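You operate a simulated robot arm through the tools that you are given. There is no shell and no other tool. Be economical: measure what you need, move in short steps, check, and stop when the job is done.

You run a simulated robot arm. Do the job below in one go: nothing can be reset, and whatever is moved stays where it is left.

TASK
Shut the computer down, switch the power strip off and pull out the PC plug.
Fine: stand the plug on the desk.

It is judged by the outcome, as a careful person would: the job done as asked, and still so three seconds after it is handed in. It fails if anything else is knocked over, pushed out of place, dropped, spilled or broken.

THE ROBOT
A 6-joint arm with a two-finger gripper on a trunk, on a base that drives. Base frame: it is fixed to the floor where the robot stands at the start and does not move with it; the origin is under the middle of the robot, x ahead of it, y to its left, z up; the surface under the hand at the start is at about z = 0.72. Readings come in m, rad, newtons and seconds.
It reaches about 1.298 m from its shoulder. Its first joint turns from -2.601 to 2.601 rad. Places, roughly: computer [0.5, 1, 0.6]; monitor [0.7, 0.1, 1]; monitor neck [0.8, 0.1, 0.9]; off key [0.5, 0, 0.7]; red switch [0.3, 0.7, 0.7]; volume knob [0.6, -0.2, 0.9]; yes key [0.4, -0.1, 0.7]. Payload 1.57 kg.
Tool frame: the origin (TCP) lies between the finger pads and is the grasp point; the fingertips stand 0.021 m ahead of it; z points along the fingers, y is the line along which they close. The gripper opens to 0.07 m. The gripper's body begins 0.05 m behind the TCP.
Orientation is that of the tool frame in the base frame, as a unit quaternion [w, x, y, z]. With the fingers straight down and closing along the base's y, the tool's x points along the base's -x, its y along +y and its z along -z.

THE INTERFACE
- The arm moves only by the tool play_rows. Its argument "plan" is one flat list of numbers, 7 for each row, row after row: the shift along the tool's x, y, z in mm, then the turn, a rotation vector about the tool's x, y, z in degrees, then the closure, from 0 (fully open) to 1 (shut). In form: [x, y, z, wx, wy, wz, claw, x, y, z, wx, wy, wz, claw, ...]. A call has 1 to 10 rows; each row shifts and turns the commanded pose from where the row before left it, along the tool's axes as they then stand. Rows are played at 5 a second. More than 0.05 m and 0.15 rad between two rows, or a gripper value outside its range, and nothing of the call is played. A pose out of reach is approached as far as the arm can. The call stops where the force on the tool passes 40 N (or 10 N more than at its start, if that is more) or the arm is blocked; 0.2 s more then pass. Each finger halts on what it meets, pressing with about 30 N; the grip force reading is that of the motor and also rises with nothing between the fingers. The clock runs only during rows and for 0.2 s after the last one: add rows that do not move to give the fingers time. The reply holds the time, the measured pose of the TCP, the force on the tool along the base axes, the opening and the grip force, in the units named above and with some noise, with the torque about the TCP (base axes, N m) and any sound that the robot's microphone picked up.
- Cameras (640 x 400 px; columns grow to the right, rows downward): "scene" is now at [0.0188, 0.1527, 1.6739]; the picture's right is [0.47, -0.88, 0.00], its down [-0.75, -0.40, -0.54] and it looks along [0.47, 0.25, -0.84] (base axes); focal length 258 px, centre (320, 200). "wrist" rides on the gripper at [0.079, 0.004, -0.081] in the tool frame; the picture's right is [-0.05, 1.00, 0.00], its down [-0.67, -0.04, -0.74] and it looks along [-0.74, -0.04, 0.67] (tool axes); focal length 256 px, centre (320, 200).
- capture(camera): a new picture of that camera. The clock stands still meanwhile.
- move_column(by): slides the trunk up (or, below 0, down) by that many m; the arm and the scene camera ride with it, the base frame stays. It gives what a move gives, with no picture.
- drive_base(legs): drives the robot by 1 to 6 legs, each [ahead, turn to the left] in m and rad, along the robot's own axes; the way and the turn of a leg run together, so that a leg with both is an arc; at most 1.5 m and 3.142 rad a leg. The arm and the cameras ride along, it lands a little off, and it stops where it bumps. It gives what a move gives.
- aim_head(pan, tilt): turns the head with the scene camera to pan (to the left, within 2.705 rad either way) and tilt (down, from -0.506 to 1.204), counted from straight ahead of the robot. It gives what a move gives.
- pixel_to_xyz(camera, pixels): for up to 12 pixels [column, row] of the newest picture of that camera ("zoom" is the newest enlarged one), the place [x, y, z] in the base frame of the surface seen there, good to about 0.002 m. The clock stands still meanwhile.
- enlarge(camera, box): a new picture of the part [left, top, right, bottom] of that camera's present view, enlarged. The clock stands still meanwhile.
- sign_off(): hands the job in; it is judged then, once.

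Go step by step. Measure first, check grasps and placings, and put right what went wrong. The budget is 80 turns and 68 pictures, counting those below and the enlarged ones. Unless the task says otherwise, let go and move clear before handing in, and close with one line.

The tools are called after "Request:" as name(argument=value, ...) on one line, values as JSON. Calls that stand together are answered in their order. play_rows: Moves the arm, as the interface text tells. Its arguments: {"type":"object","properties":{"plan":{"type":"array"}},"required":["plan"]} The other tools are called the same way: move_column (by) slides the trunk up or down; drive_base (legs) drives the base; aim_head (pan, tilt) turns the head that bears the scene camera; capture (camera) takes a picture; pixel_to_xyz (camera, pixels) gives the place of the surface under pixels of a picture; enlarge (camera, box) takes an enlarged picture of a part of a camera's view; sign_off () hands the job in.

At the start:

```text
clock: 0.0
tool_pos: [0.6345, 0.4049, 1.0224]
tool_rot: [0.0, -0.006, 1.0, 0.001]
wrist_force: [-0.6, -0.5, 0.2]
wrist_torque: [-0.03, 0.04, 0.0]
opening: 0.0702
finger_force: 0.1
trunk travel left (down, up): [-0.704, 0.266]
robot x, y, heading: [0.0053, -0.0517, -0.001]
head pan, tilt: [0.487, 1.005]
```

scene: 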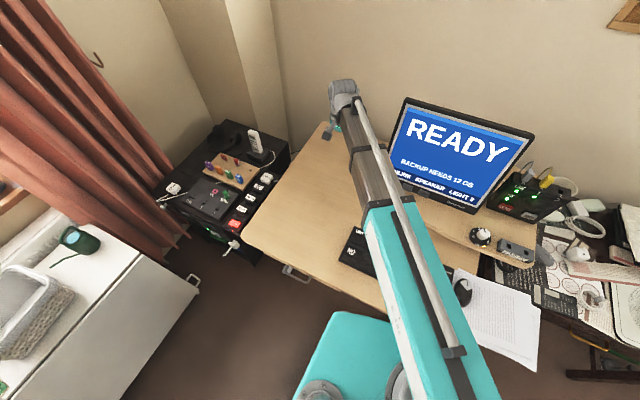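
wrist: 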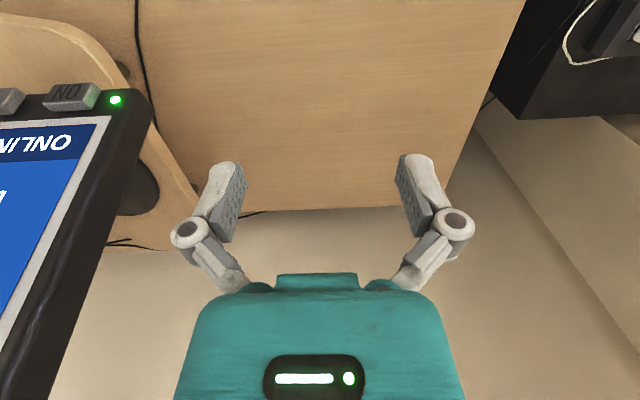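

The monitor reads READY with a smaller line about a backup. I'll zoom in on the monitor, the keyboard and the black box with the power strip.

Request:
enlarge(camera="scene", box=[380, 90, 540, 220])

Request:
enlarge(camera="scene", box=[150, 110, 300, 260])

Request:
enlarge(camera="scene", box=[320, 200, 480, 320])

```text
3.08 times, centred on (460, 155) of scene
```

zoom: 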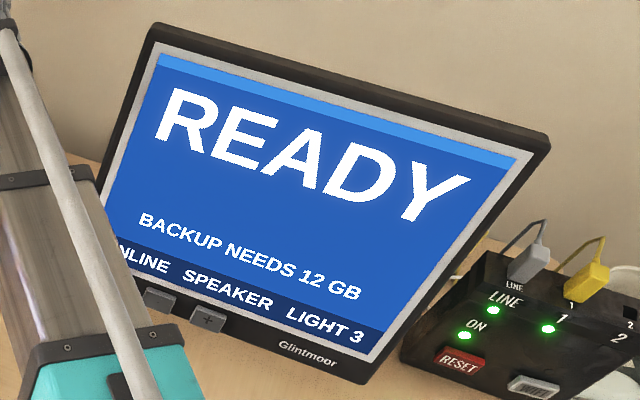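

```text
2.67 times, centred on (225, 185) of scene
```

zoom: 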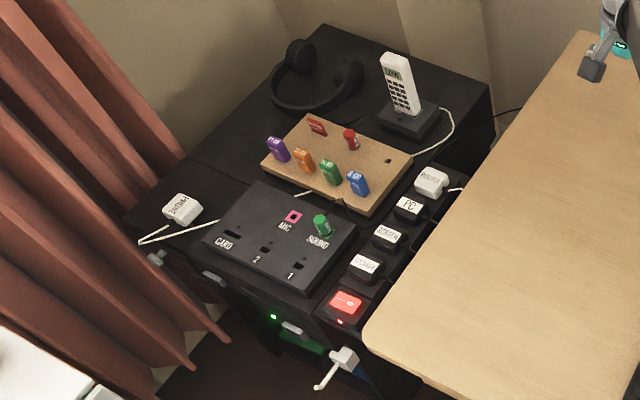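

```text
3.33 times, centred on (400, 260) of scene
```

zoom: 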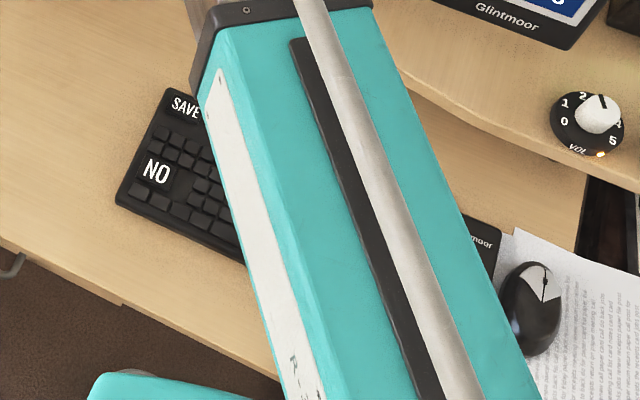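

The PC plug sits in the strip between ROUTER and SCREEN, next to the red lit switch. The arm hides the keyboard, so I'll retract it and look again.

Request:
play_rows(plan=[45, 0, 0, 0, 0, 0, 0.5, 45, 0, 0, 0, 0, 0, 1, 45, 0, 0, 0, 0, 0, 1, 45, 0, 0, 0, 0, 0, 1, 45, 0, 0, 0, 0, 0, 1, 20, 0, 0, 0, 0, 0, 1])

Request:
capture(camera="scene")

Request:
capture(camera="wrist")

```text
clock: 1.4
tool_pos: [0.3914, 0.4019, 1.0225]
tool_rot: [0.0, -0.007, 1.0, 0.0]
wrist_force: [-0.3, -0.1, 0.7]
wrist_torque: [-0.02, -0.05, 0.04]
opening: 0.0
finger_force: 28.7
trunk travel left (down, up): [-0.704, 0.266]
robot x, y, heading: [0.0008, -0.0512, -0.002]
head pan, tilt: [0.487, 1.005]
```

```text
62 pictures are left
```

scene: 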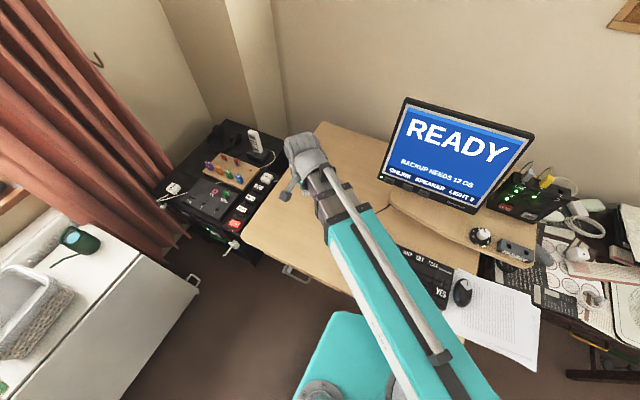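

```text
61 pictures are left
```

wrist: 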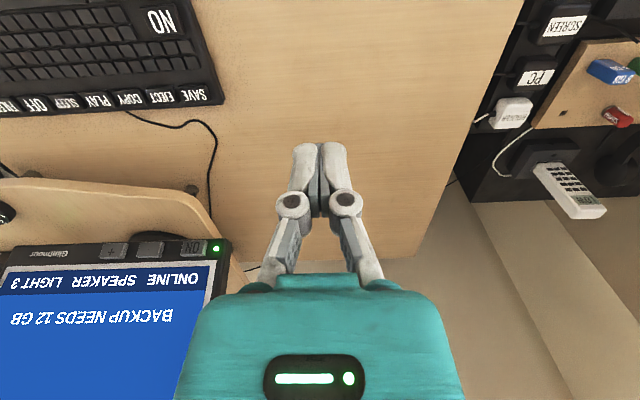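

The wrist picture shows SAVE…OFF keys along the back row of the keyboard (OFF near (33,103)). I'll move right over the keyboard to see it all.

Request:
play_rows(plan=[15, -48, 0, 0, 0, 0, 1, 15, -45, 0, 0, 0, 0, 1, 15, -45, 0, 0, 0, 0, 1, 10, -48, 0, 0, 0, 0, 1, 0, -48, 0, 0, 0, 0, 1, 0, -48, 0, 0, 0, 0, 1, 0, -40, 0, 0, 0, 0, 1])

Request:
capture(camera="wrist")

```text
refused: row 1 steps farther than a row can; nothing moved
```

```text
60 pictures are left
```

wrist: 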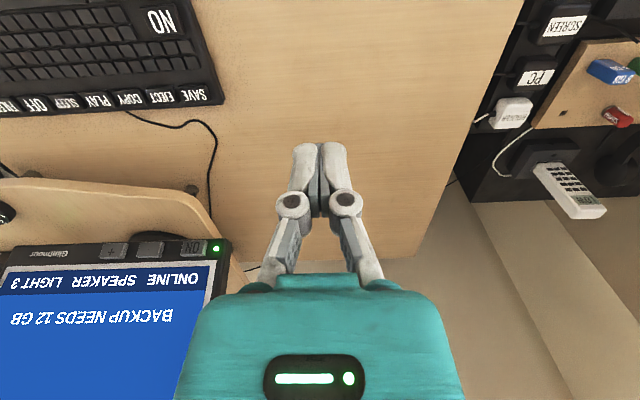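

The first row was slightly too long and nothing moved, so I'll repeat it with shorter steps.

Request:
play_rows(plan=[12, -45, 0, 0, 0, 0, 1, 12, -45, 0, 0, 0, 0, 1, 12, -45, 0, 0, 0, 0, 1, 12, -45, 0, 0, 0, 0, 1, 0, -45, 0, 0, 0, 0, 1, 0, -45, 0, 0, 0, 0, 1, 0, -45, 0, 0, 0, 0, 1, 0, -20, 0, 0, 0, 0, 1])

Request:
capture(camera="wrist")

```text
clock: 3.2
tool_pos: [0.4791, 0.1844, 1.0233]
tool_rot: [-0.001, -0.007, 1.0, 0.0]
wrist_force: [0.3, -0.5, -0.6]
wrist_torque: [0.0, -0.02, -0.01]
opening: 0.0001
finger_force: 28.2
out of reach, approached as far as the arm can: row 2, 3, 4, 5, 6, 7, 8
trunk travel left (down, up): [-0.704, 0.266]
robot x, y, heading: [0.0039, -0.0482, 0.001]
head pan, tilt: [0.487, 1.005]
```

```text
59 pictures are left
```

wrist: 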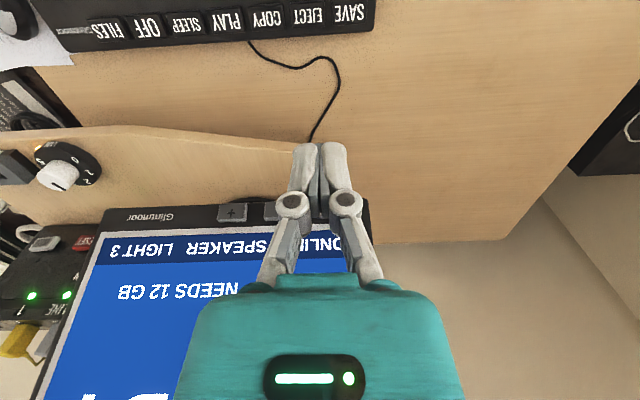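

The arm can't fold this close to the trunk. I'll back the base up a bit so the keyboard comes into comfortable reach.

Request:
drive_base(legs=[[-0.25, 0]])

Request:
capture(camera="wrist")

Request:
capture(camera="scene")

```text
clock: 5.3
tool_pos: [0.2251, 0.1868, 1.023]
tool_rot: [-0.001, -0.009, 1.0, 0.0]
wrist_force: [0.6, 0.0, 0.0]
wrist_torque: [-0.04, -0.02, -0.02]
opening: 0.0001
finger_force: 28.5
trunk travel left (down, up): [-0.704, 0.266]
robot x, y, heading: [-0.2502, -0.0484, 0.005]
head pan, tilt: [0.487, 1.005]
```

```text
58 pictures are left
```

wrist: 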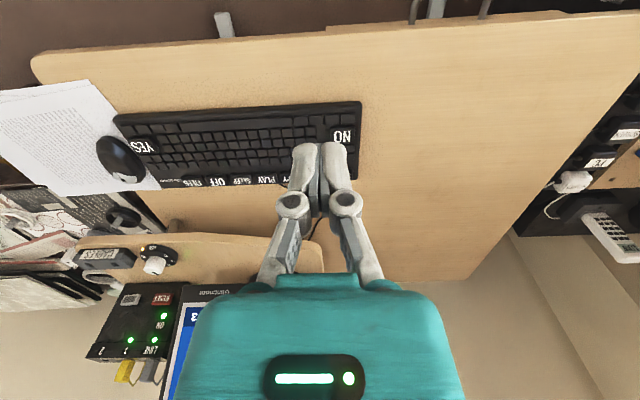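

```text
57 pictures are left
```

scene: 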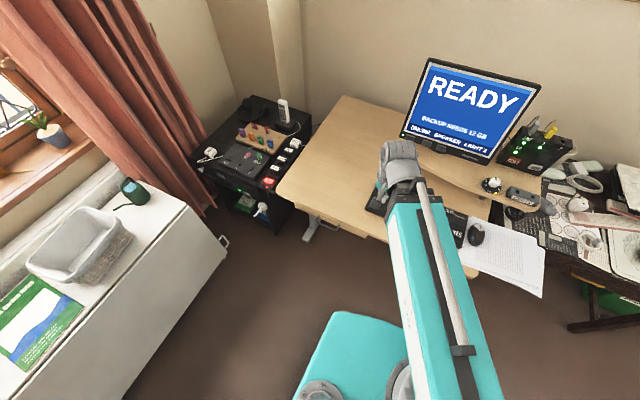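

Request:
pixel_to_xyz(camera="wrist", pixels=[[216, 182], [191, 183], [241, 181], [343, 136], [139, 146], [216, 200], [216, 170]])

Request:
enlarge(camera="wrist", box=[100, 80, 380, 255])

```text
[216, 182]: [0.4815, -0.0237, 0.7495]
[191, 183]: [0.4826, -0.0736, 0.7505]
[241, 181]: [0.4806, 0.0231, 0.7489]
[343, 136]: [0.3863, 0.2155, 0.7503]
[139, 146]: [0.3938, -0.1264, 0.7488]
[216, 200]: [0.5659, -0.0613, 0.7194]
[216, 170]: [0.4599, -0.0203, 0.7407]
```

```text
2.29 times, centred on (240, 168) of wrist
```

zoom: 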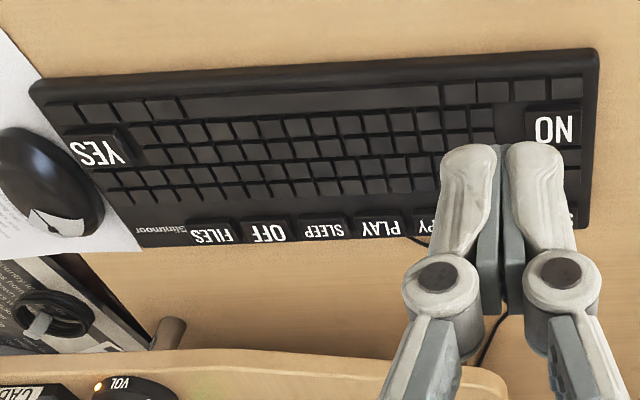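

OFF's top centre is about (0.481, -0.022, 0.750). I'll move above it, high up first.

Request:
play_rows(plan=[-32, -26, 0, 0, 0, 0, 1, -32, -26, 0, 0, 0, 0, 1, -32, -26, 0, 0, 0, 0, 1, -32, -26, 0, 0, 0, 0, 1, -32, -26, 0, 0, 0, 0, 1, -32, -26, 0, 0, 0, 0, 1, -32, -26, 0, 0, 0, 0, 1, -31, -27, 0, 0, 0, 0, 1])

```text
clock: 7.1
tool_pos: [0.4853, -0.0188, 1.0216]
tool_rot: [0.0, -0.009, 1.0, 0.0]
wrist_force: [0.6, 0.0, -1.3]
wrist_torque: [0.0, 0.01, 0.03]
opening: 0.0002
finger_force: 29.1
trunk travel left (down, up): [-0.704, 0.266]
robot x, y, heading: [-0.2516, -0.0508, 0.002]
head pan, tilt: [0.487, 1.005]
```

The commanded pose tracks well. Next I go down to about 0.78 at the tip and check.

Request:
play_rows(plan=[0, 0, 45, 0, 0, 0, 1, 0, 0, 45, 0, 0, 0, 1, 0, 0, 45, 0, 0, 0, 1, 0, 0, 45, 0, 0, 0, 1, 3, -3, 40, 0, 0, 0, 1])

Request:
capture(camera="wrist")

```text
clock: 8.3
tool_pos: [0.4832, -0.0208, 1.0232]
tool_rot: [-0.001, -0.009, 1.0, 0.0]
wrist_force: [0.4, -0.5, 1.1]
wrist_torque: [0.06, -0.05, 0.02]
opening: 0.0
finger_force: 28.9
out of reach, approached as far as the arm can: row 1, 2, 3, 4, 5
trunk travel left (down, up): [-0.704, 0.266]
robot x, y, heading: [-0.2496, -0.0508, 0.005]
head pan, tilt: [0.487, 1.005]
```

```text
55 pictures are left
```

wrist: 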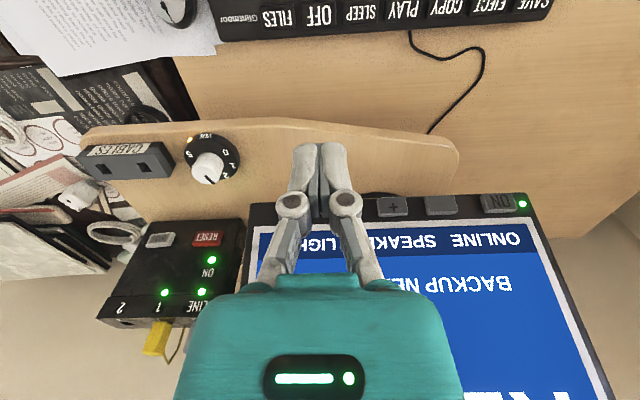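

The arm can't reach lower in this posture, so I'll lower the trunk.

Request:
move_column(by=-0.225)

Request:
capture(camera="wrist")

Request:
capture(camera="scene")

```text
clock: 10.7
tool_pos: [0.4832, -0.0212, 0.7982]
tool_rot: [0.0, -0.008, 1.0, 0.001]
wrist_force: [0.8, -0.1, -0.7]
wrist_torque: [-0.01, 0.03, -0.01]
opening: 0.0001
finger_force: 28.6
trunk travel left (down, up): [-0.479, 0.491]
robot x, y, heading: [-0.2516, -0.054, 0.002]
head pan, tilt: [0.487, 1.005]
```

```text
54 pictures are left
```

wrist: 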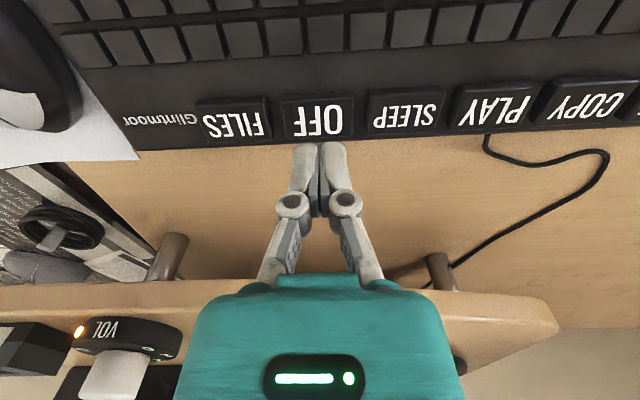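

```text
53 pictures are left
```

scene: 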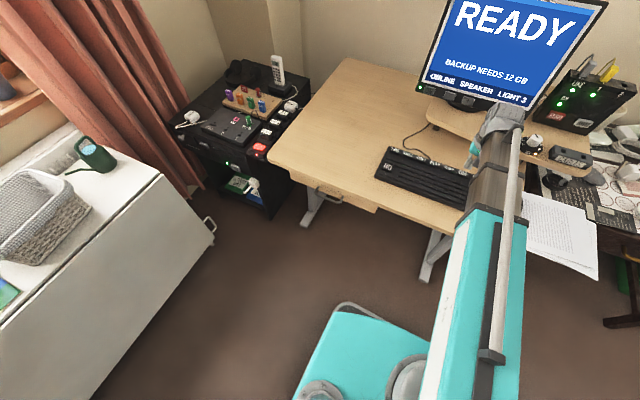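

I'll measure the OFF key precisely from this close view.

Request:
pixel_to_xyz(camera="wrist", pixels=[[318, 118], [285, 118], [350, 118], [318, 100], [318, 134], [320, 150], [600, 105]])

```text
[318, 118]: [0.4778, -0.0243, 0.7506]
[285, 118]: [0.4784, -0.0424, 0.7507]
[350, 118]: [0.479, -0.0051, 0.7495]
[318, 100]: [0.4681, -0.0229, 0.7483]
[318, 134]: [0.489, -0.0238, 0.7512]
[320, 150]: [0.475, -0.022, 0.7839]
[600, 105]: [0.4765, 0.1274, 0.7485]
```

OFF's centre is (0.478, -0.023). The arm is at its lower limit relative to the trunk, so I'll raise the hand 60 mm and lower the trunk 60 mm to gain pressing travel.

Request:
play_rows(plan=[4, -2, -30, 0, 0, 0, 1, 0, 0, -30, 0, 0, 0, 1, 0, 0, 0, 0, 0, 0, 1])

Request:
move_column(by=-0.06)

Request:
play_rows(plan=[0, 0, 8, 0, 0, 0, 1, 0, 0, 8, 0, 0, 0, 1, 0, 0, 0, 0, 0, 0, 1])

```text
clock: 11.5
tool_pos: [0.4804, -0.0217, 0.7984]
tool_rot: [0.0, -0.01, 1.0, 0.0]
wrist_force: [0.2, 0.3, 0.1]
wrist_torque: [-0.02, 0.0, 0.0]
opening: 0.0
finger_force: 28.7
out of reach, approached as far as the arm can: row 1, 2
trunk travel left (down, up): [-0.479, 0.491]
robot x, y, heading: [-0.2497, -0.0519, 0.002]
head pan, tilt: [0.487, 1.005]
```

```text
clock: 12.3
tool_pos: [0.4778, -0.0232, 0.7581]
tool_rot: [0.007, -0.009, 1.0, 0.0]
wrist_force: [-9.2, -0.4, 115.3]
wrist_torque: [0.0, 0.68, -0.16]
opening: 0.0058
finger_force: 28.3
trunk travel left (down, up): [-0.432, 0.538]
robot x, y, heading: [-0.2558, -0.049, -0.002]
head pan, tilt: [0.487, 1.005]
heard: click
stopped: the force on the tool passed its limit at 254 N (the readings are from after the stop); the commanded pose is now the measured one
```

```text
clock: 12.7
tool_pos: [0.4777, -0.0232, 0.7596]
tool_rot: [0.008, -0.009, 1.0, -0.001]
wrist_force: [0.9, -0.2, 139.0]
wrist_torque: [-0.03, 0.59, -0.13]
opening: 0.0062
finger_force: 28.2
out of reach, approached as far as the arm can: row 1, 2
trunk travel left (down, up): [-0.432, 0.538]
robot x, y, heading: [-0.2512, -0.0496, 0.005]
head pan, tilt: [0.487, 1.005]
stopped in row 2: the force on the tool passed its limit at 127 N (the readings are from after the stop); the commanded pose is now the measured one
```

I chained calls that depended on each other, because I misjudged the commanded pose. The key clicked, but the hand is pressing hard (about 139 N), so I'll raise the trunk at once.

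Request:
move_column(by=0.05)

Request:
capture(camera="scene")

Request:
capture(camera="wrist")

```text
clock: 13.6
tool_pos: [0.484, -0.0223, 0.8004]
tool_rot: [0.003, -0.008, 1.0, 0.0]
wrist_force: [-0.1, 0.6, 0.5]
wrist_torque: [0.04, 0.0, -0.04]
opening: 0.0003
finger_force: 28.4
trunk travel left (down, up): [-0.482, 0.488]
robot x, y, heading: [-0.2537, -0.0517, 0.002]
head pan, tilt: [0.487, 1.005]
```

```text
52 pictures are left
```

scene: 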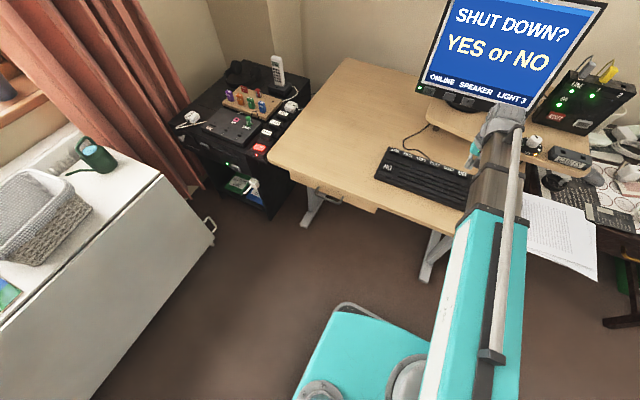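

```text
51 pictures are left
```

wrist: 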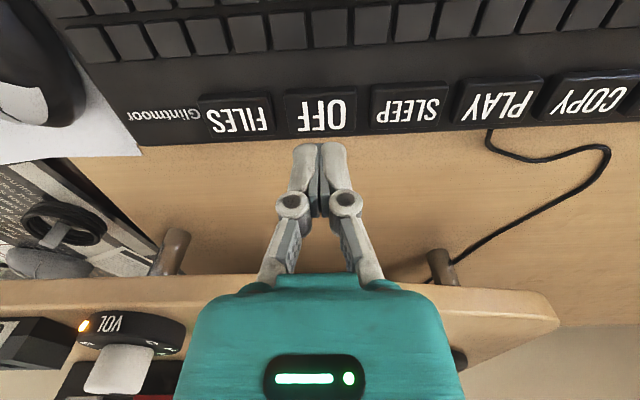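

The screen now asks "SHUT DOWN? YES or NO", and the OFF key looks fine. I'll lift the hand with the arm to move off its reach limit before going to YES.

Request:
play_rows(plan=[0, 0, -40, 0, 0, 0, 1, 0, 0, -40, 0, 0, 0, 1, 0, 0, -20, 0, 0, 0, 1, 0, 0, 0, 0, 0, 0, 1])

```text
clock: 14.6
tool_pos: [0.4848, -0.0224, 0.8012]
tool_rot: [0.004, -0.009, 1.0, 0.0]
wrist_force: [0.5, 0.4, 0.2]
wrist_torque: [-0.03, -0.01, 0.01]
opening: 0.0
finger_force: 28.5
out of reach, approached as far as the arm can: row 1, 2, 3
trunk travel left (down, up): [-0.482, 0.488]
robot x, y, heading: [-0.2571, -0.049, 0.002]
head pan, tilt: [0.487, 1.005]
```

The upward move was also reported out of reach, which is odd. I'll probe with small moves to see what the arm does.

Request:
play_rows(plan=[0, 0, -10, 0, 0, 0, 1, 0, 0, 0, 0, 0, 0, 1])

Request:
play_rows(plan=[0, -10, 0, 0, 0, 0, 1, 0, 0, 0, 0, 0, 0, 1])

Request:
play_rows(plan=[10, 0, 0, 0, 0, 0, 1, 0, 0, 0, 0, 0, 0, 1])

Request:
aim_head(pan=0.0, tilt=0.9)

Request:
capture(camera="scene")

```text
clock: 15.2
tool_pos: [0.484, -0.0237, 0.8]
tool_rot: [0.004, -0.009, 1.0, 0.0]
wrist_force: [0.4, 0.4, -0.3]
wrist_torque: [0.0, 0.0, 0.01]
opening: 0.0
finger_force: 28.9
out of reach, approached as far as the arm can: row 1
trunk travel left (down, up): [-0.482, 0.488]
robot x, y, heading: [-0.2491, -0.0505, -0.0]
head pan, tilt: [0.487, 1.005]
```

```text
clock: 15.8
tool_pos: [0.4828, -0.0316, 0.801]
tool_rot: [0.003, -0.008, 1.0, -0.001]
wrist_force: [-1.1, -0.5, 0.6]
wrist_torque: [-0.03, 0.01, 0.01]
opening: 0.0003
finger_force: 28.4
trunk travel left (down, up): [-0.482, 0.488]
robot x, y, heading: [-0.254, -0.0509, 0.001]
head pan, tilt: [0.487, 1.005]
```

```text
clock: 16.4
tool_pos: [0.4753, -0.0323, 0.7998]
tool_rot: [0.003, -0.009, 1.0, 0.0]
wrist_force: [0.0, -0.5, -0.5]
wrist_torque: [0.0, 0.06, 0.0]
opening: 0.0
finger_force: 28.5
trunk travel left (down, up): [-0.482, 0.488]
robot x, y, heading: [-0.2524, -0.0512, 0.005]
head pan, tilt: [0.487, 1.005]
```

```text
clock: 17.4
tool_pos: [0.4741, -0.032, 0.8004]
tool_rot: [0.003, -0.009, 1.0, 0.0]
wrist_force: [0.2, 0.2, 0.7]
wrist_torque: [0.02, 0.02, 0.02]
opening: 0.0001
finger_force: 28.1
trunk travel left (down, up): [-0.482, 0.488]
robot x, y, heading: [-0.2533, -0.0458, 0.003]
head pan, tilt: [0.0, 0.901]
```

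```text
50 pictures are left
```

scene: 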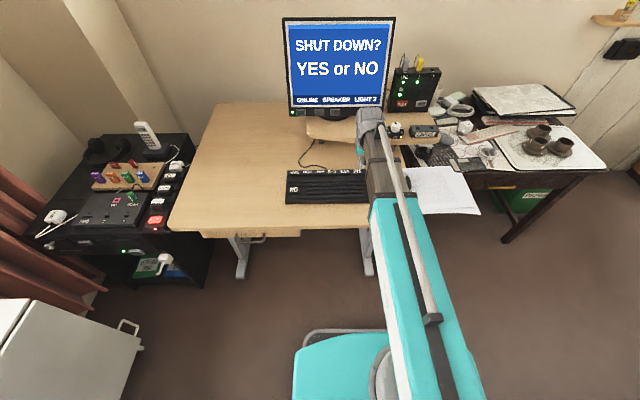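

Horizontal moves work but vertical ones don't, so height has to come from the trunk. I'll move over YES at about (0.394, -0.126), staying at this height.

Request:
play_rows(plan=[20, -24, 0, 0, 0, 0, 1, 20, -24, 0, 0, 0, 0, 1, 20, -24, 0, 0, 0, 0, 1, 20, -22, 0, 0, 0, 0, 1, 0, 0, 0, 0, 0, 0, 1])

Request:
capture(camera="wrist")

```text
clock: 18.6
tool_pos: [0.3971, -0.1262, 0.8008]
tool_rot: [0.002, -0.009, 1.0, 0.0]
wrist_force: [0.7, -0.3, -0.7]
wrist_torque: [0.0, 0.0, 0.01]
opening: 0.0
finger_force: 28.4
trunk travel left (down, up): [-0.482, 0.488]
robot x, y, heading: [-0.254, -0.0526, 0.001]
head pan, tilt: [0.0, 0.901]
```

```text
49 pictures are left
```

wrist: 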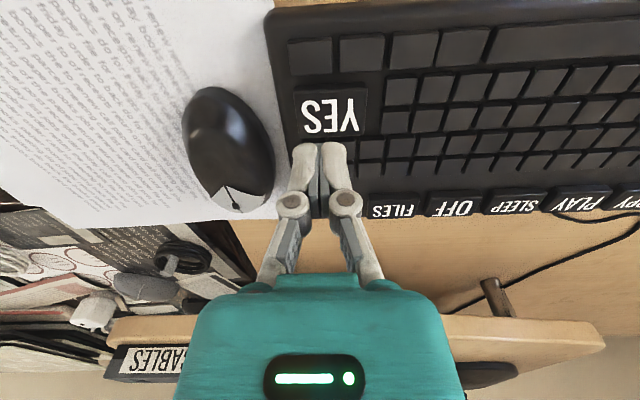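

Request:
pixel_to_xyz(camera="wrist", pixels=[[329, 113], [297, 113], [365, 113], [329, 92], [329, 136], [230, 130], [265, 150]])

```text
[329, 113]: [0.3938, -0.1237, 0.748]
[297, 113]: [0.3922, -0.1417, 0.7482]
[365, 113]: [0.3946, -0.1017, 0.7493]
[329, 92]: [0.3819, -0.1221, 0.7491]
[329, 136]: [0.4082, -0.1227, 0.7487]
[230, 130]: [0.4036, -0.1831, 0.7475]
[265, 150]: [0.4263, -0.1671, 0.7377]
```

YES's centre is (0.394, -0.122, 0.749) and the tip is at about 0.78. I'll shift a few mm and lower most of the way.

Request:
play_rows(plan=[2, 3, 0, 0, 0, 0, 1, 0, 0, 0, 0, 0, 0, 1])

Request:
move_column(by=-0.024)

```text
clock: 19.2
tool_pos: [0.3961, -0.1228, 0.8014]
tool_rot: [0.003, -0.008, 1.0, 0.0]
wrist_force: [-0.5, 0.4, 0.1]
wrist_torque: [-0.01, 0.02, 0.04]
opening: 0.0
finger_force: 28.4
trunk travel left (down, up): [-0.482, 0.488]
robot x, y, heading: [-0.2514, -0.0496, 0.001]
head pan, tilt: [0.0, 0.901]
```

```text
clock: 19.9
tool_pos: [0.3966, -0.1237, 0.7763]
tool_rot: [0.004, -0.008, 1.0, 0.0]
wrist_force: [0.2, -0.7, 0.6]
wrist_torque: [0.02, -0.02, 0.0]
opening: 0.0
finger_force: 29.0
trunk travel left (down, up): [-0.458, 0.512]
robot x, y, heading: [-0.2503, -0.0512, 0.003]
head pan, tilt: [0.0, 0.901]
```

The tip is at 0.755, about 6 mm above the key. I'll lower in small steps.

Request:
move_column(by=-0.007)

```text
clock: 20.4
tool_pos: [0.3969, -0.122, 0.7692]
tool_rot: [0.004, -0.009, 1.0, 0.001]
wrist_force: [0.1, -0.7, 0.0]
wrist_torque: [0.01, -0.02, -0.02]
opening: 0.0002
finger_force: 28.6
trunk travel left (down, up): [-0.451, 0.519]
robot x, y, heading: [-0.2505, -0.0512, 0.001]
head pan, tilt: [0.0, 0.901]
```

Request:
move_column(by=-0.003)

```text
clock: 20.9
tool_pos: [0.3968, -0.1229, 0.7659]
tool_rot: [0.004, -0.009, 1.0, 0.0]
wrist_force: [0.4, 0.8, 1.5]
wrist_torque: [0.0, 0.0, -0.02]
opening: 0.006
finger_force: 28.5
trunk travel left (down, up): [-0.448, 0.522]
robot x, y, heading: [-0.2513, -0.053, -0.001]
head pan, tilt: [0.0, 0.901]
heard: click
```

A click after light contact. I'll raise the trunk well clear and read the screen.

Request:
move_column(by=0.25)

Request:
aim_head(pan=0.5, tilt=0.85)

Request:
capture(camera="scene")

```text
clock: 23.5
tool_pos: [0.3964, -0.1237, 1.0165]
tool_rot: [0.003, -0.008, 1.0, 0.0]
wrist_force: [0.1, 0.4, 1.1]
wrist_torque: [-0.04, -0.01, 0.0]
opening: 0.0
finger_force: 28.5
trunk travel left (down, up): [-0.698, 0.272]
robot x, y, heading: [-0.2538, -0.0488, 0.003]
head pan, tilt: [0.0, 0.901]
```

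```text
clock: 24.4
tool_pos: [0.3953, -0.1237, 1.0173]
tool_rot: [0.004, -0.009, 1.0, 0.0]
wrist_force: [-0.1, 0.4, -0.1]
wrist_torque: [0.01, -0.02, -0.03]
opening: 0.0
finger_force: 28.3
trunk travel left (down, up): [-0.698, 0.272]
robot x, y, heading: [-0.2509, -0.0469, 0.001]
head pan, tilt: [0.499, 0.85]
```

```text
48 pictures are left
```

scene: 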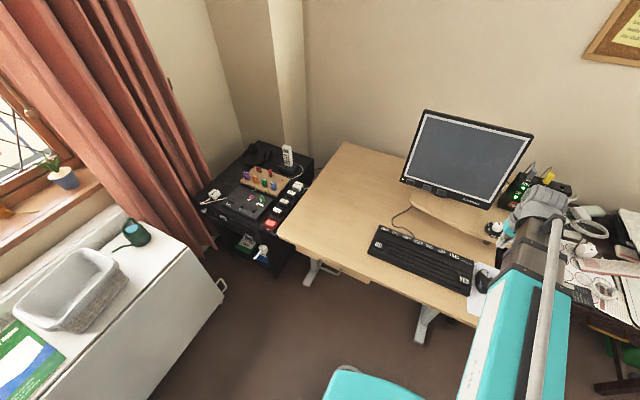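

The screen has gone dark. I'll check the computer and the strip.

Request:
enlarge(camera="scene", box=[190, 130, 330, 270])

Request:
enlarge(camera="scene", box=[390, 100, 540, 220])

```text
2.86 times, centred on (260, 200) of scene
```

zoom: 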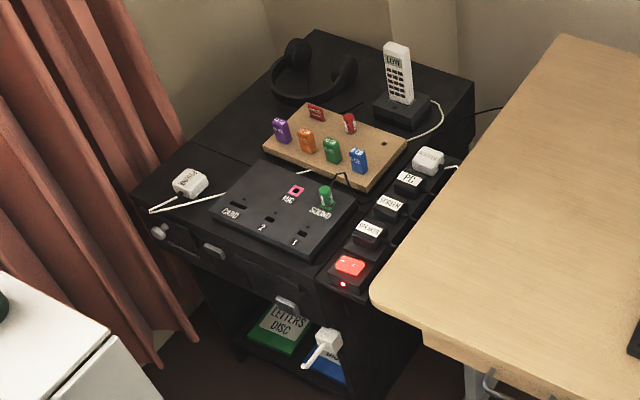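

```text
3.33 times, centred on (465, 160) of scene
```

zoom: 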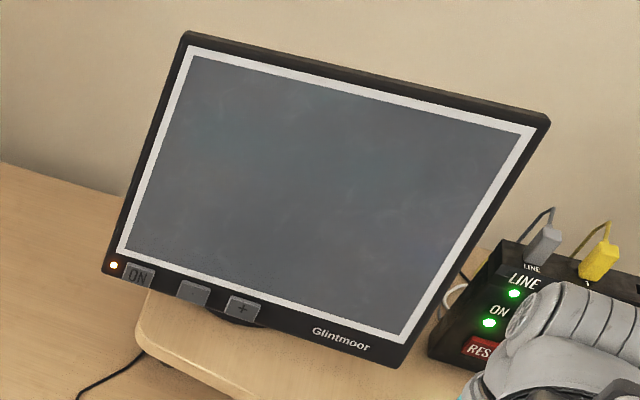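

The computer's green light is out and the monitor is in standby (amber), so it is shut down. Now I'll measure the strip.

Request:
enlarge(camera="scene", box=[250, 170, 320, 240])

```text
5.71 times, centred on (285, 205) of scene
```

zoom: 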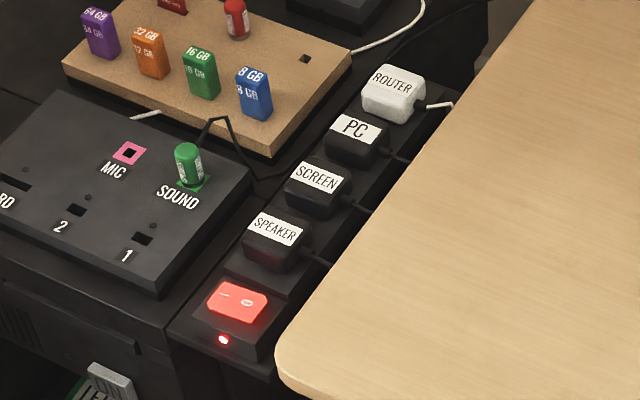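

Request:
pixel_to_xyz(camera="zoom", pixels=[[236, 301], [218, 297], [252, 306], [224, 339], [350, 138], [333, 150], [378, 138], [316, 177], [390, 90], [283, 360], [410, 160], [560, 200]])

Request:
pixel_to_xyz(camera="zoom", pixels=[[330, 122], [385, 128], [340, 160], [368, 155], [275, 232], [250, 260], [345, 190], [230, 320], [188, 150], [255, 75], [300, 310]])

```text
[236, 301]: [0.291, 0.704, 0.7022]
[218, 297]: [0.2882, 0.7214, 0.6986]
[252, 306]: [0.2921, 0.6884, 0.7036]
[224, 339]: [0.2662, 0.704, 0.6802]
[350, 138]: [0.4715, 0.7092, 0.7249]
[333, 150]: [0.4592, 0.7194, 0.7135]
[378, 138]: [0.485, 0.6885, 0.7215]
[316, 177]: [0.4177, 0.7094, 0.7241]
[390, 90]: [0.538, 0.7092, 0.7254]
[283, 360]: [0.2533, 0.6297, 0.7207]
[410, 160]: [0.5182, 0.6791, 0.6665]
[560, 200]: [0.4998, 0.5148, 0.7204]
```

```text
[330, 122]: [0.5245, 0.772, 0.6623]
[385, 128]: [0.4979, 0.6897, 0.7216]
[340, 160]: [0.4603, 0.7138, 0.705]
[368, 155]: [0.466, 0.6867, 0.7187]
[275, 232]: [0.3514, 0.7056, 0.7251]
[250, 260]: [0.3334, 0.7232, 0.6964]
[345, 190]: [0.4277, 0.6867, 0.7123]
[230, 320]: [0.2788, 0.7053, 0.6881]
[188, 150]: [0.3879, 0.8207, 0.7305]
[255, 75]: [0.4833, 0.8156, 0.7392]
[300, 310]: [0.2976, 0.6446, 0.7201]
```

Strip: switch centre (0.291, 0.704). Its O side at y≈0.688 stands higher, so the rocker is now on "I" (left) and I need to press the O side. I'll move the hand left at this safe height.

Request:
play_rows(plan=[0, 45, 0, 0, 0, 0, 1, 0, 45, 0, 0, 0, 0, 1, 0, 45, 0, 0, 0, 0, 1, 0, 45, 0, 0, 0, 0, 1, 0, 45, 0, 0, 0, 0, 1, 0, 45, 0, 0, 0, 0, 1, 0, 45, 0, 0, 0, 0, 1, 0, 45, 0, 0, 0, 0, 1, 0, 45, 0, 0, 0, 0, 1])

Request:
play_rows(plan=[10, 45, 0, 0, 0, 0, 1, 10, 45, 0, 0, 0, 0, 1, 10, 45, 0, 0, 0, 0, 1, 10, 45, 0, 0, 0, 0, 1, 10, 45, 0, 0, 0, 0, 1, 10, 45, 0, 0, 0, 0, 1, 10, 45, 0, 0, 0, 0, 1, 10, 45, 0, 0, 0, 0, 1, 10, 45, 0, 0, 0, 0, 1, 0, 0, 0, 0, 0, 0, 1])

Request:
capture(camera="wrist")

```text
clock: 26.4
tool_pos: [0.3904, 0.2834, 1.0162]
tool_rot: [0.003, -0.009, 1.0, -0.001]
wrist_force: [-0.2, -0.2, -0.4]
wrist_torque: [-0.02, 0.02, 0.01]
opening: 0.0
finger_force: 29.1
out of reach, approached as far as the arm can: row 5
trunk travel left (down, up): [-0.698, 0.272]
robot x, y, heading: [-0.2544, -0.0533, 0.002]
head pan, tilt: [0.499, 0.85]
```

```text
clock: 28.6
tool_pos: [0.2882, 0.6865, 1.0162]
tool_rot: [0.003, -0.008, 1.0, -0.001]
wrist_force: [0.3, 0.7, -0.2]
wrist_torque: [-0.04, 0.0, 0.01]
opening: 0.0002
finger_force: 28.2
out of reach, approached as far as the arm can: row 8
trunk travel left (down, up): [-0.698, 0.272]
robot x, y, heading: [-0.2521, -0.0509, 0.001]
head pan, tilt: [0.499, 0.85]
```

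```text
44 pictures are left
```

wrist: 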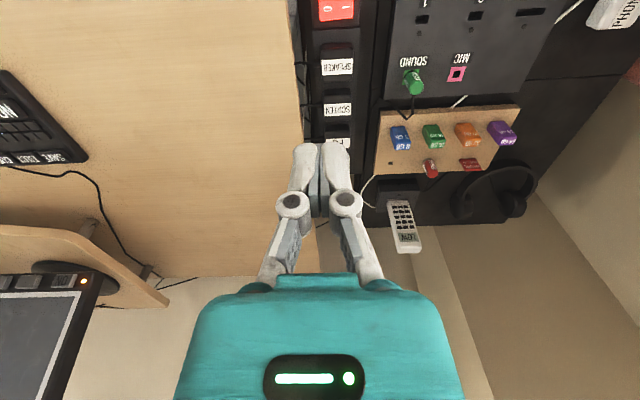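

The hand is above the switch. I'll lower to tip ≈0.775 and look closely.

Request:
move_column(by=-0.22)

Request:
capture(camera="wrist")

```text
clock: 31.0
tool_pos: [0.2889, 0.6851, 0.7967]
tool_rot: [0.004, -0.009, 1.0, 0.0]
wrist_force: [0.7, -0.9, -0.3]
wrist_torque: [0.0, 0.03, 0.0]
opening: 0.0
finger_force: 28.4
trunk travel left (down, up): [-0.478, 0.492]
robot x, y, heading: [-0.2534, -0.0539, 0.004]
head pan, tilt: [0.499, 0.85]
```

```text
43 pictures are left
```

wrist: 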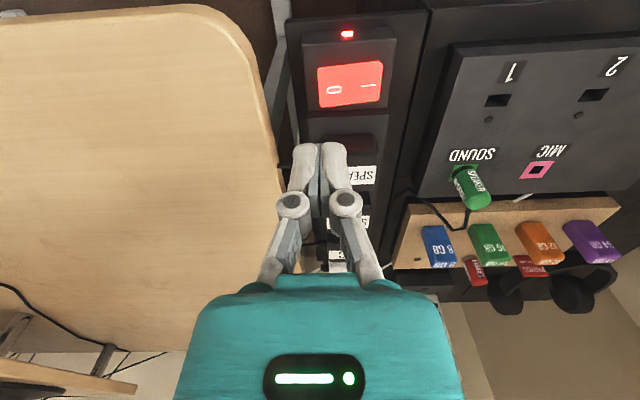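

Request:
pixel_to_xyz(camera="wrist", pixels=[[319, 86], [335, 88], [351, 86], [368, 84], [382, 82], [335, 104], [335, 70], [277, 150], [345, 135], [300, 60]])

Request:
enlarge(camera="wrist", box=[270, 0, 430, 280])

```text
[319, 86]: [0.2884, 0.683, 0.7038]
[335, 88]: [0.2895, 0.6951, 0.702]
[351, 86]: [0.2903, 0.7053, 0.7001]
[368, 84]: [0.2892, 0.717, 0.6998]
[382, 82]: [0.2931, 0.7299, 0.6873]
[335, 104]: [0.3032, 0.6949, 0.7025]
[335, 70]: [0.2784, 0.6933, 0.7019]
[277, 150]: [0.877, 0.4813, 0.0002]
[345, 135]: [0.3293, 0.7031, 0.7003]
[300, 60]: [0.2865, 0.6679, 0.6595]
```

```text
1.43 times, centred on (350, 140) of wrist
```

zoom: 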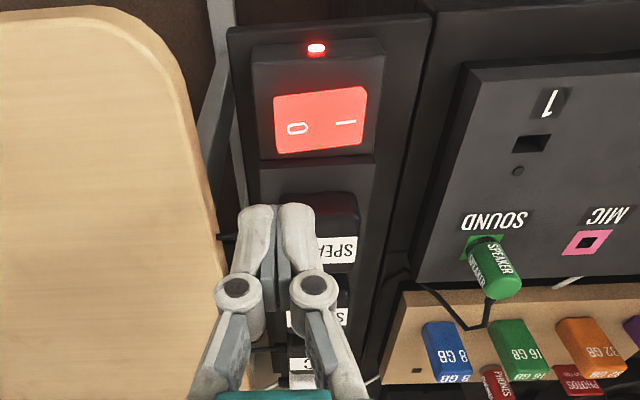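

The O side runs y≈0.683–0.70 at z 0.703, and the fingertip is at (0.289, 0.685). I'll lower 62 mm, then go in small steps.

Request:
move_column(by=-0.064)

Request:
move_column(by=-0.005)

```text
clock: 32.0
tool_pos: [0.2895, 0.6858, 0.7337]
tool_rot: [0.004, -0.009, 1.0, 0.0]
wrist_force: [-0.2, 0.3, -0.7]
wrist_torque: [-0.02, -0.02, -0.02]
opening: 0.0001
finger_force: 28.4
trunk travel left (down, up): [-0.414, 0.556]
robot x, y, heading: [-0.2502, -0.0485, -0.004]
head pan, tilt: [0.499, 0.85]
```

```text
clock: 32.5
tool_pos: [0.2896, 0.6863, 0.7274]
tool_rot: [0.003, -0.009, 1.0, -0.001]
wrist_force: [0.5, 0.4, -0.5]
wrist_torque: [-0.02, 0.02, 0.04]
opening: 0.0002
finger_force: 28.4
trunk travel left (down, up): [-0.409, 0.561]
robot x, y, heading: [-0.2478, -0.0488, 0.005]
head pan, tilt: [0.499, 0.85]
```

Request:
move_column(by=-0.004)

```text
clock: 33.1
tool_pos: [0.2898, 0.6859, 0.7238]
tool_rot: [0.003, -0.008, 1.0, 0.0]
wrist_force: [0.2, 0.0, -0.4]
wrist_torque: [-0.03, 0.0, 0.02]
opening: 0.0001
finger_force: 28.2
trunk travel left (down, up): [-0.405, 0.565]
robot x, y, heading: [-0.2509, -0.0503, 0.002]
head pan, tilt: [0.499, 0.85]
```

Request:
move_column(by=-0.004)

```text
clock: 33.6
tool_pos: [0.2887, 0.6866, 0.719]
tool_rot: [0.004, -0.008, 1.0, -0.001]
wrist_force: [0.3, 0.4, 0.4]
wrist_torque: [0.02, 0.02, -0.01]
opening: 0.0
finger_force: 29.0
trunk travel left (down, up): [-0.401, 0.569]
robot x, y, heading: [-0.2494, -0.0512, 0.002]
head pan, tilt: [0.499, 0.85]
```

Request:
move_column(by=-0.003)

Request:
enlarge(camera="wrist", box=[240, 0, 460, 200])

```text
clock: 34.1
tool_pos: [0.2903, 0.6855, 0.7185]
tool_rot: [0.005, -0.009, 1.0, 0.001]
wrist_force: [6.1, 6.7, 28.1]
wrist_torque: [0.34, -0.02, -0.06]
opening: 0.0
finger_force: 28.6
trunk travel left (down, up): [-0.398, 0.572]
robot x, y, heading: [-0.2504, -0.0487, 0.003]
head pan, tilt: [0.499, 0.85]
```

```text
2.00 times, centred on (350, 100) of wrist
```

zoom: 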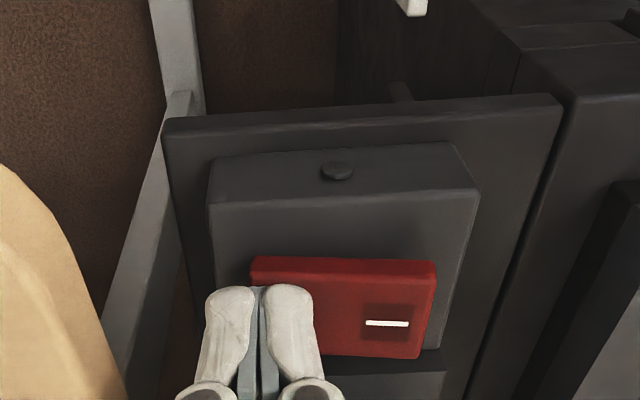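

The lamp is out and the rocker is dark, so the strip is off. I'll raise and move toward the PC plug.

Request:
move_column(by=0.13)

Request:
play_rows(plan=[-30, 4, 0, 0, 0, 0, 1, -30, 4, 0, 0, 0, 0, 1, -30, 4, 0, 0, 0, 0, 1, -30, 4, 0, 0, 0, 0, 1, -30, 4, 0, 0, 0, 0, 1, 0, 0, 0, 0, 0, 0, 0, 0, 0, 0, 0, 0, 0, 0, 0, 0, 0, 0, 0, 0, 0, 0, 0, 0, 0, 0, 0, 0])

Request:
capture(camera="wrist")

```text
clock: 35.7
tool_pos: [0.2879, 0.6855, 0.8468]
tool_rot: [0.003, -0.009, 1.0, -0.002]
wrist_force: [-0.2, 1.0, -0.2]
wrist_torque: [0.01, 0.0, -0.02]
opening: 0.0001
finger_force: 28.9
trunk travel left (down, up): [-0.528, 0.442]
robot x, y, heading: [-0.2508, -0.0488, 0.006]
head pan, tilt: [0.499, 0.85]
```

```text
clock: 37.7
tool_pos: [0.4362, 0.7093, 0.8461]
tool_rot: [0.003, -0.009, 1.0, -0.001]
wrist_force: [-0.2, 0.1, -0.1]
wrist_torque: [-0.03, -0.03, 0.01]
opening: 0.0699
finger_force: 0.2
trunk travel left (down, up): [-0.528, 0.442]
robot x, y, heading: [-0.2541, -0.0523, 0.001]
head pan, tilt: [0.499, 0.85]
```

```text
40 pictures are left
```

wrist: 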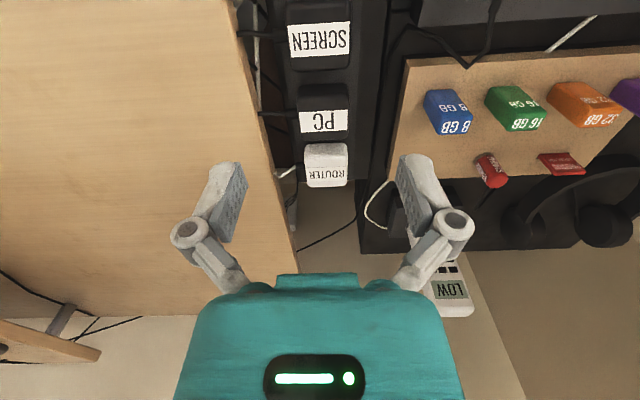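

Request:
enlarge(camera="wrist", box=[240, 60, 400, 200])

```text
2.86 times, centred on (320, 130) of wrist
```

zoom: 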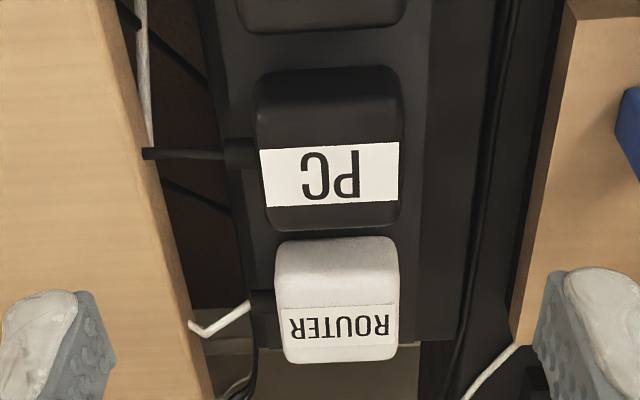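

Request:
pixel_to_xyz(camera="zoom", pixels=[[330, 176], [264, 176], [396, 176], [330, 150], [330, 204], [330, 90], [330, 228], [340, 245], [338, 320], [240, 153], [175, 154], [320, 20]])

Request:
pixel_to_xyz(camera="zoom", pixels=[[150, 180], [170, 240], [240, 60], [420, 150], [440, 150], [540, 200], [330, 72], [330, 110], [330, 218], [335, 300], [320, 28], [600, 200]])

```text
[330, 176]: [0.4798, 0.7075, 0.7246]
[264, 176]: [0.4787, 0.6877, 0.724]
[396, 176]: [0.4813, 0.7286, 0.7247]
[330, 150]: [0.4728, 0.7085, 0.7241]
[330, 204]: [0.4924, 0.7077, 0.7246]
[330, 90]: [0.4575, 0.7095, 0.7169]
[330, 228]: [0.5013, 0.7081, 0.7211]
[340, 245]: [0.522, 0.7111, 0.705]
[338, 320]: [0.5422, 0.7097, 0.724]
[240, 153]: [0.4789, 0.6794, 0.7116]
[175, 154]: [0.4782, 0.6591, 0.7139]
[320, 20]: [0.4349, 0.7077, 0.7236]
```

```text
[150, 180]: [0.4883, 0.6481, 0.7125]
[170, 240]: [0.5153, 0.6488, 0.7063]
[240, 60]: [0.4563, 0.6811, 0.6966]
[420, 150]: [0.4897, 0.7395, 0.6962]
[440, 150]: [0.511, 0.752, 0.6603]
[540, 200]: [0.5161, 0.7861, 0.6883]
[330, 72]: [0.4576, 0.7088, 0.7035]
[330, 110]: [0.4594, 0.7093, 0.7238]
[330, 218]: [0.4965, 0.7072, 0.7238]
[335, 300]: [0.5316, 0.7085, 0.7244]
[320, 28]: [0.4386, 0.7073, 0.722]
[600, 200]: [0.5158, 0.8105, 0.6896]
```

The PC plug spans x 0.457–0.501, y 0.687–0.729, top z 0.7245, strip face 0.6965, with its cord leaving toward the desk. The x-gaps to its neighbours are about 17 mm, so I'll grip along x clear of the cord, which means turning the tool -90° first.

Request:
play_rows(plan=[0, 0, 0, 0, 0, -8.4, 0, 0, 0, 0, 0, 0, -8.4, 0, 0, 0, 0, 0, 0, -8.4, 0, 0, 0, 0, 0, 0, -8.4, 0, 0, 0, 0, 0, 0, -8.4, 0, 0, 0, 0, 0, 0, -8.4, 0, 0, 0, 0, 0, 0, -8.4, 0, 0, 0, 0, 0, 0, -8.4, 0, 0, 0, 0, 0, 0, -8.4, 0, 0, 0, 0, 0, 0, -8.4, 0])

Request:
play_rows(plan=[0, 0, 0, 0, 0, -6, 0.26, 0, 0, 0, 0, 0, 0, 0.26, 0, 0, 0, 0, 0, 0, 0.26])

```text
clock: 39.9
tool_pos: [0.4387, 0.7083, 0.8464]
tool_rot: [0.002, -0.676, 0.737, -0.002]
wrist_force: [-0.4, 0.5, -0.9]
wrist_torque: [0.04, 0.02, -0.02]
opening: 0.0697
finger_force: 0.0
trunk travel left (down, up): [-0.528, 0.442]
robot x, y, heading: [-0.2521, -0.0508, 0.003]
head pan, tilt: [0.499, 0.85]
```

```text
clock: 40.7
tool_pos: [0.4388, 0.7082, 0.847]
tool_rot: [-0.002, 0.713, -0.701, 0.003]
wrist_force: [0.0, 0.6, 0.5]
wrist_torque: [0.01, -0.02, 0.0]
opening: 0.0518
finger_force: 0.0
trunk travel left (down, up): [-0.528, 0.442]
robot x, y, heading: [-0.2514, -0.0509, -0.002]
head pan, tilt: [0.499, 0.85]
```

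Opening is 52 mm and yaw is about 1° over. I'll centre over the plug and lower partly to check alignment.

Request:
play_rows(plan=[0, -40, 0, 0, 0, 1, 0.26, 0, 0, 0, 0, 0, 0, 0.26])

Request:
move_column(by=-0.07)

Request:
capture(camera="wrist")

```text
clock: 41.3
tool_pos: [0.4788, 0.7083, 0.8466]
tool_rot: [0.002, -0.707, 0.708, -0.003]
wrist_force: [1.6, -0.1, 0.4]
wrist_torque: [-0.02, 0.01, -0.01]
opening: 0.0517
finger_force: 0.1
trunk travel left (down, up): [-0.528, 0.442]
robot x, y, heading: [-0.2507, -0.0495, -0.0]
head pan, tilt: [0.499, 0.85]
```

```text
clock: 42.4
tool_pos: [0.4795, 0.7081, 0.7768]
tool_rot: [0.002, -0.707, 0.707, -0.003]
wrist_force: [0.1, -0.5, 0.3]
wrist_torque: [0.0, -0.04, -0.01]
opening: 0.0521
finger_force: 0.0
trunk travel left (down, up): [-0.458, 0.512]
robot x, y, heading: [-0.2502, -0.0495, -0.0]
head pan, tilt: [0.499, 0.85]
```

```text
38 pictures are left
```

wrist: 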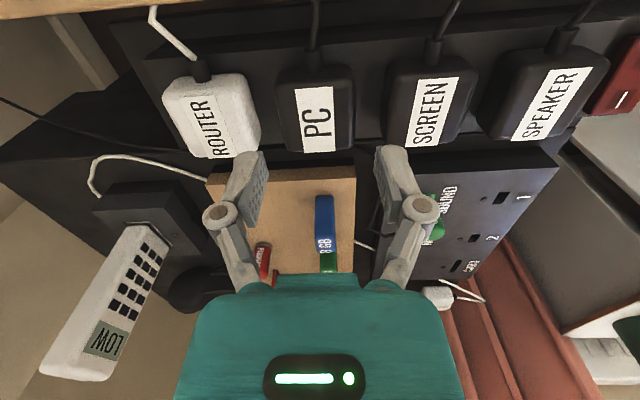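

The alignment looks right, with the PC plug at column ~317 between the fingers. I'll check the gap edges and the handset's position before descending.

Request:
pixel_to_xyz(camera="wrist", pixels=[[281, 110], [354, 110], [258, 115], [390, 110], [265, 100], [372, 100], [317, 120], [150, 235], [100, 330], [325, 205], [252, 155], [385, 155]])

Request:
capture(camera="scene")

```text
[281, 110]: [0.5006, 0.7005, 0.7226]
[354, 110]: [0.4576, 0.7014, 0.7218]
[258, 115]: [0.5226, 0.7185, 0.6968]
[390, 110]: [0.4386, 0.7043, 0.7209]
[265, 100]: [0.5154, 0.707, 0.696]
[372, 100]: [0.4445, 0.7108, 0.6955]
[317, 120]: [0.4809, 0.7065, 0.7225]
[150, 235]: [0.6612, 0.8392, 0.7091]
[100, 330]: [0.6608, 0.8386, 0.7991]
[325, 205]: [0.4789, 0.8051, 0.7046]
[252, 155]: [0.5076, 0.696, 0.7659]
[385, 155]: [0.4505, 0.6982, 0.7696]
```

```text
37 pictures are left
```

scene: 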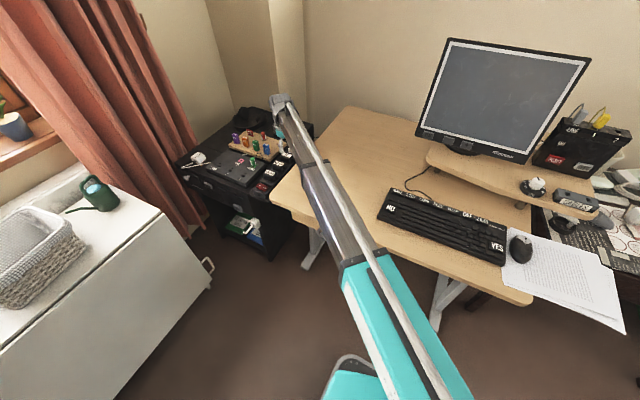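

The gaps are clear. I'll lower until the tips are just above the plug tops, then check.

Request:
move_column(by=-0.026)

Request:
enlarge(camera="wrist", box=[140, 20, 500, 250])

```text
clock: 43.1
tool_pos: [0.4796, 0.7083, 0.7514]
tool_rot: [-0.002, 0.707, -0.707, 0.001]
wrist_force: [-0.3, 0.4, 0.2]
wrist_torque: [-0.01, -0.01, -0.01]
opening: 0.0519
finger_force: 0.1
trunk travel left (down, up): [-0.432, 0.538]
robot x, y, heading: [-0.2556, -0.0504, 0.003]
head pan, tilt: [0.499, 0.85]
```

```text
1.74 times, centred on (320, 135) of wrist
```

zoom: 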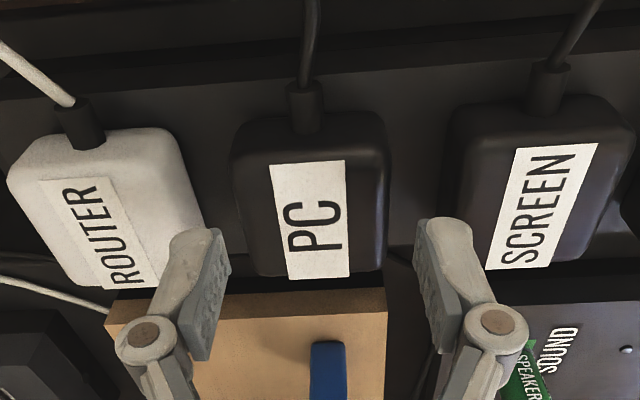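

The tips are over the gaps. I'll go down slowly and watch the force.

Request:
move_column(by=-0.01)

```text
clock: 43.7
tool_pos: [0.4796, 0.7078, 0.7411]
tool_rot: [0.003, -0.707, 0.707, -0.002]
wrist_force: [-0.5, 0.3, 0.0]
wrist_torque: [-0.02, -0.01, 0.01]
opening: 0.0516
finger_force: 0.0
trunk travel left (down, up): [-0.422, 0.548]
robot x, y, heading: [-0.252, -0.0516, 0.004]
head pan, tilt: [0.499, 0.85]
```

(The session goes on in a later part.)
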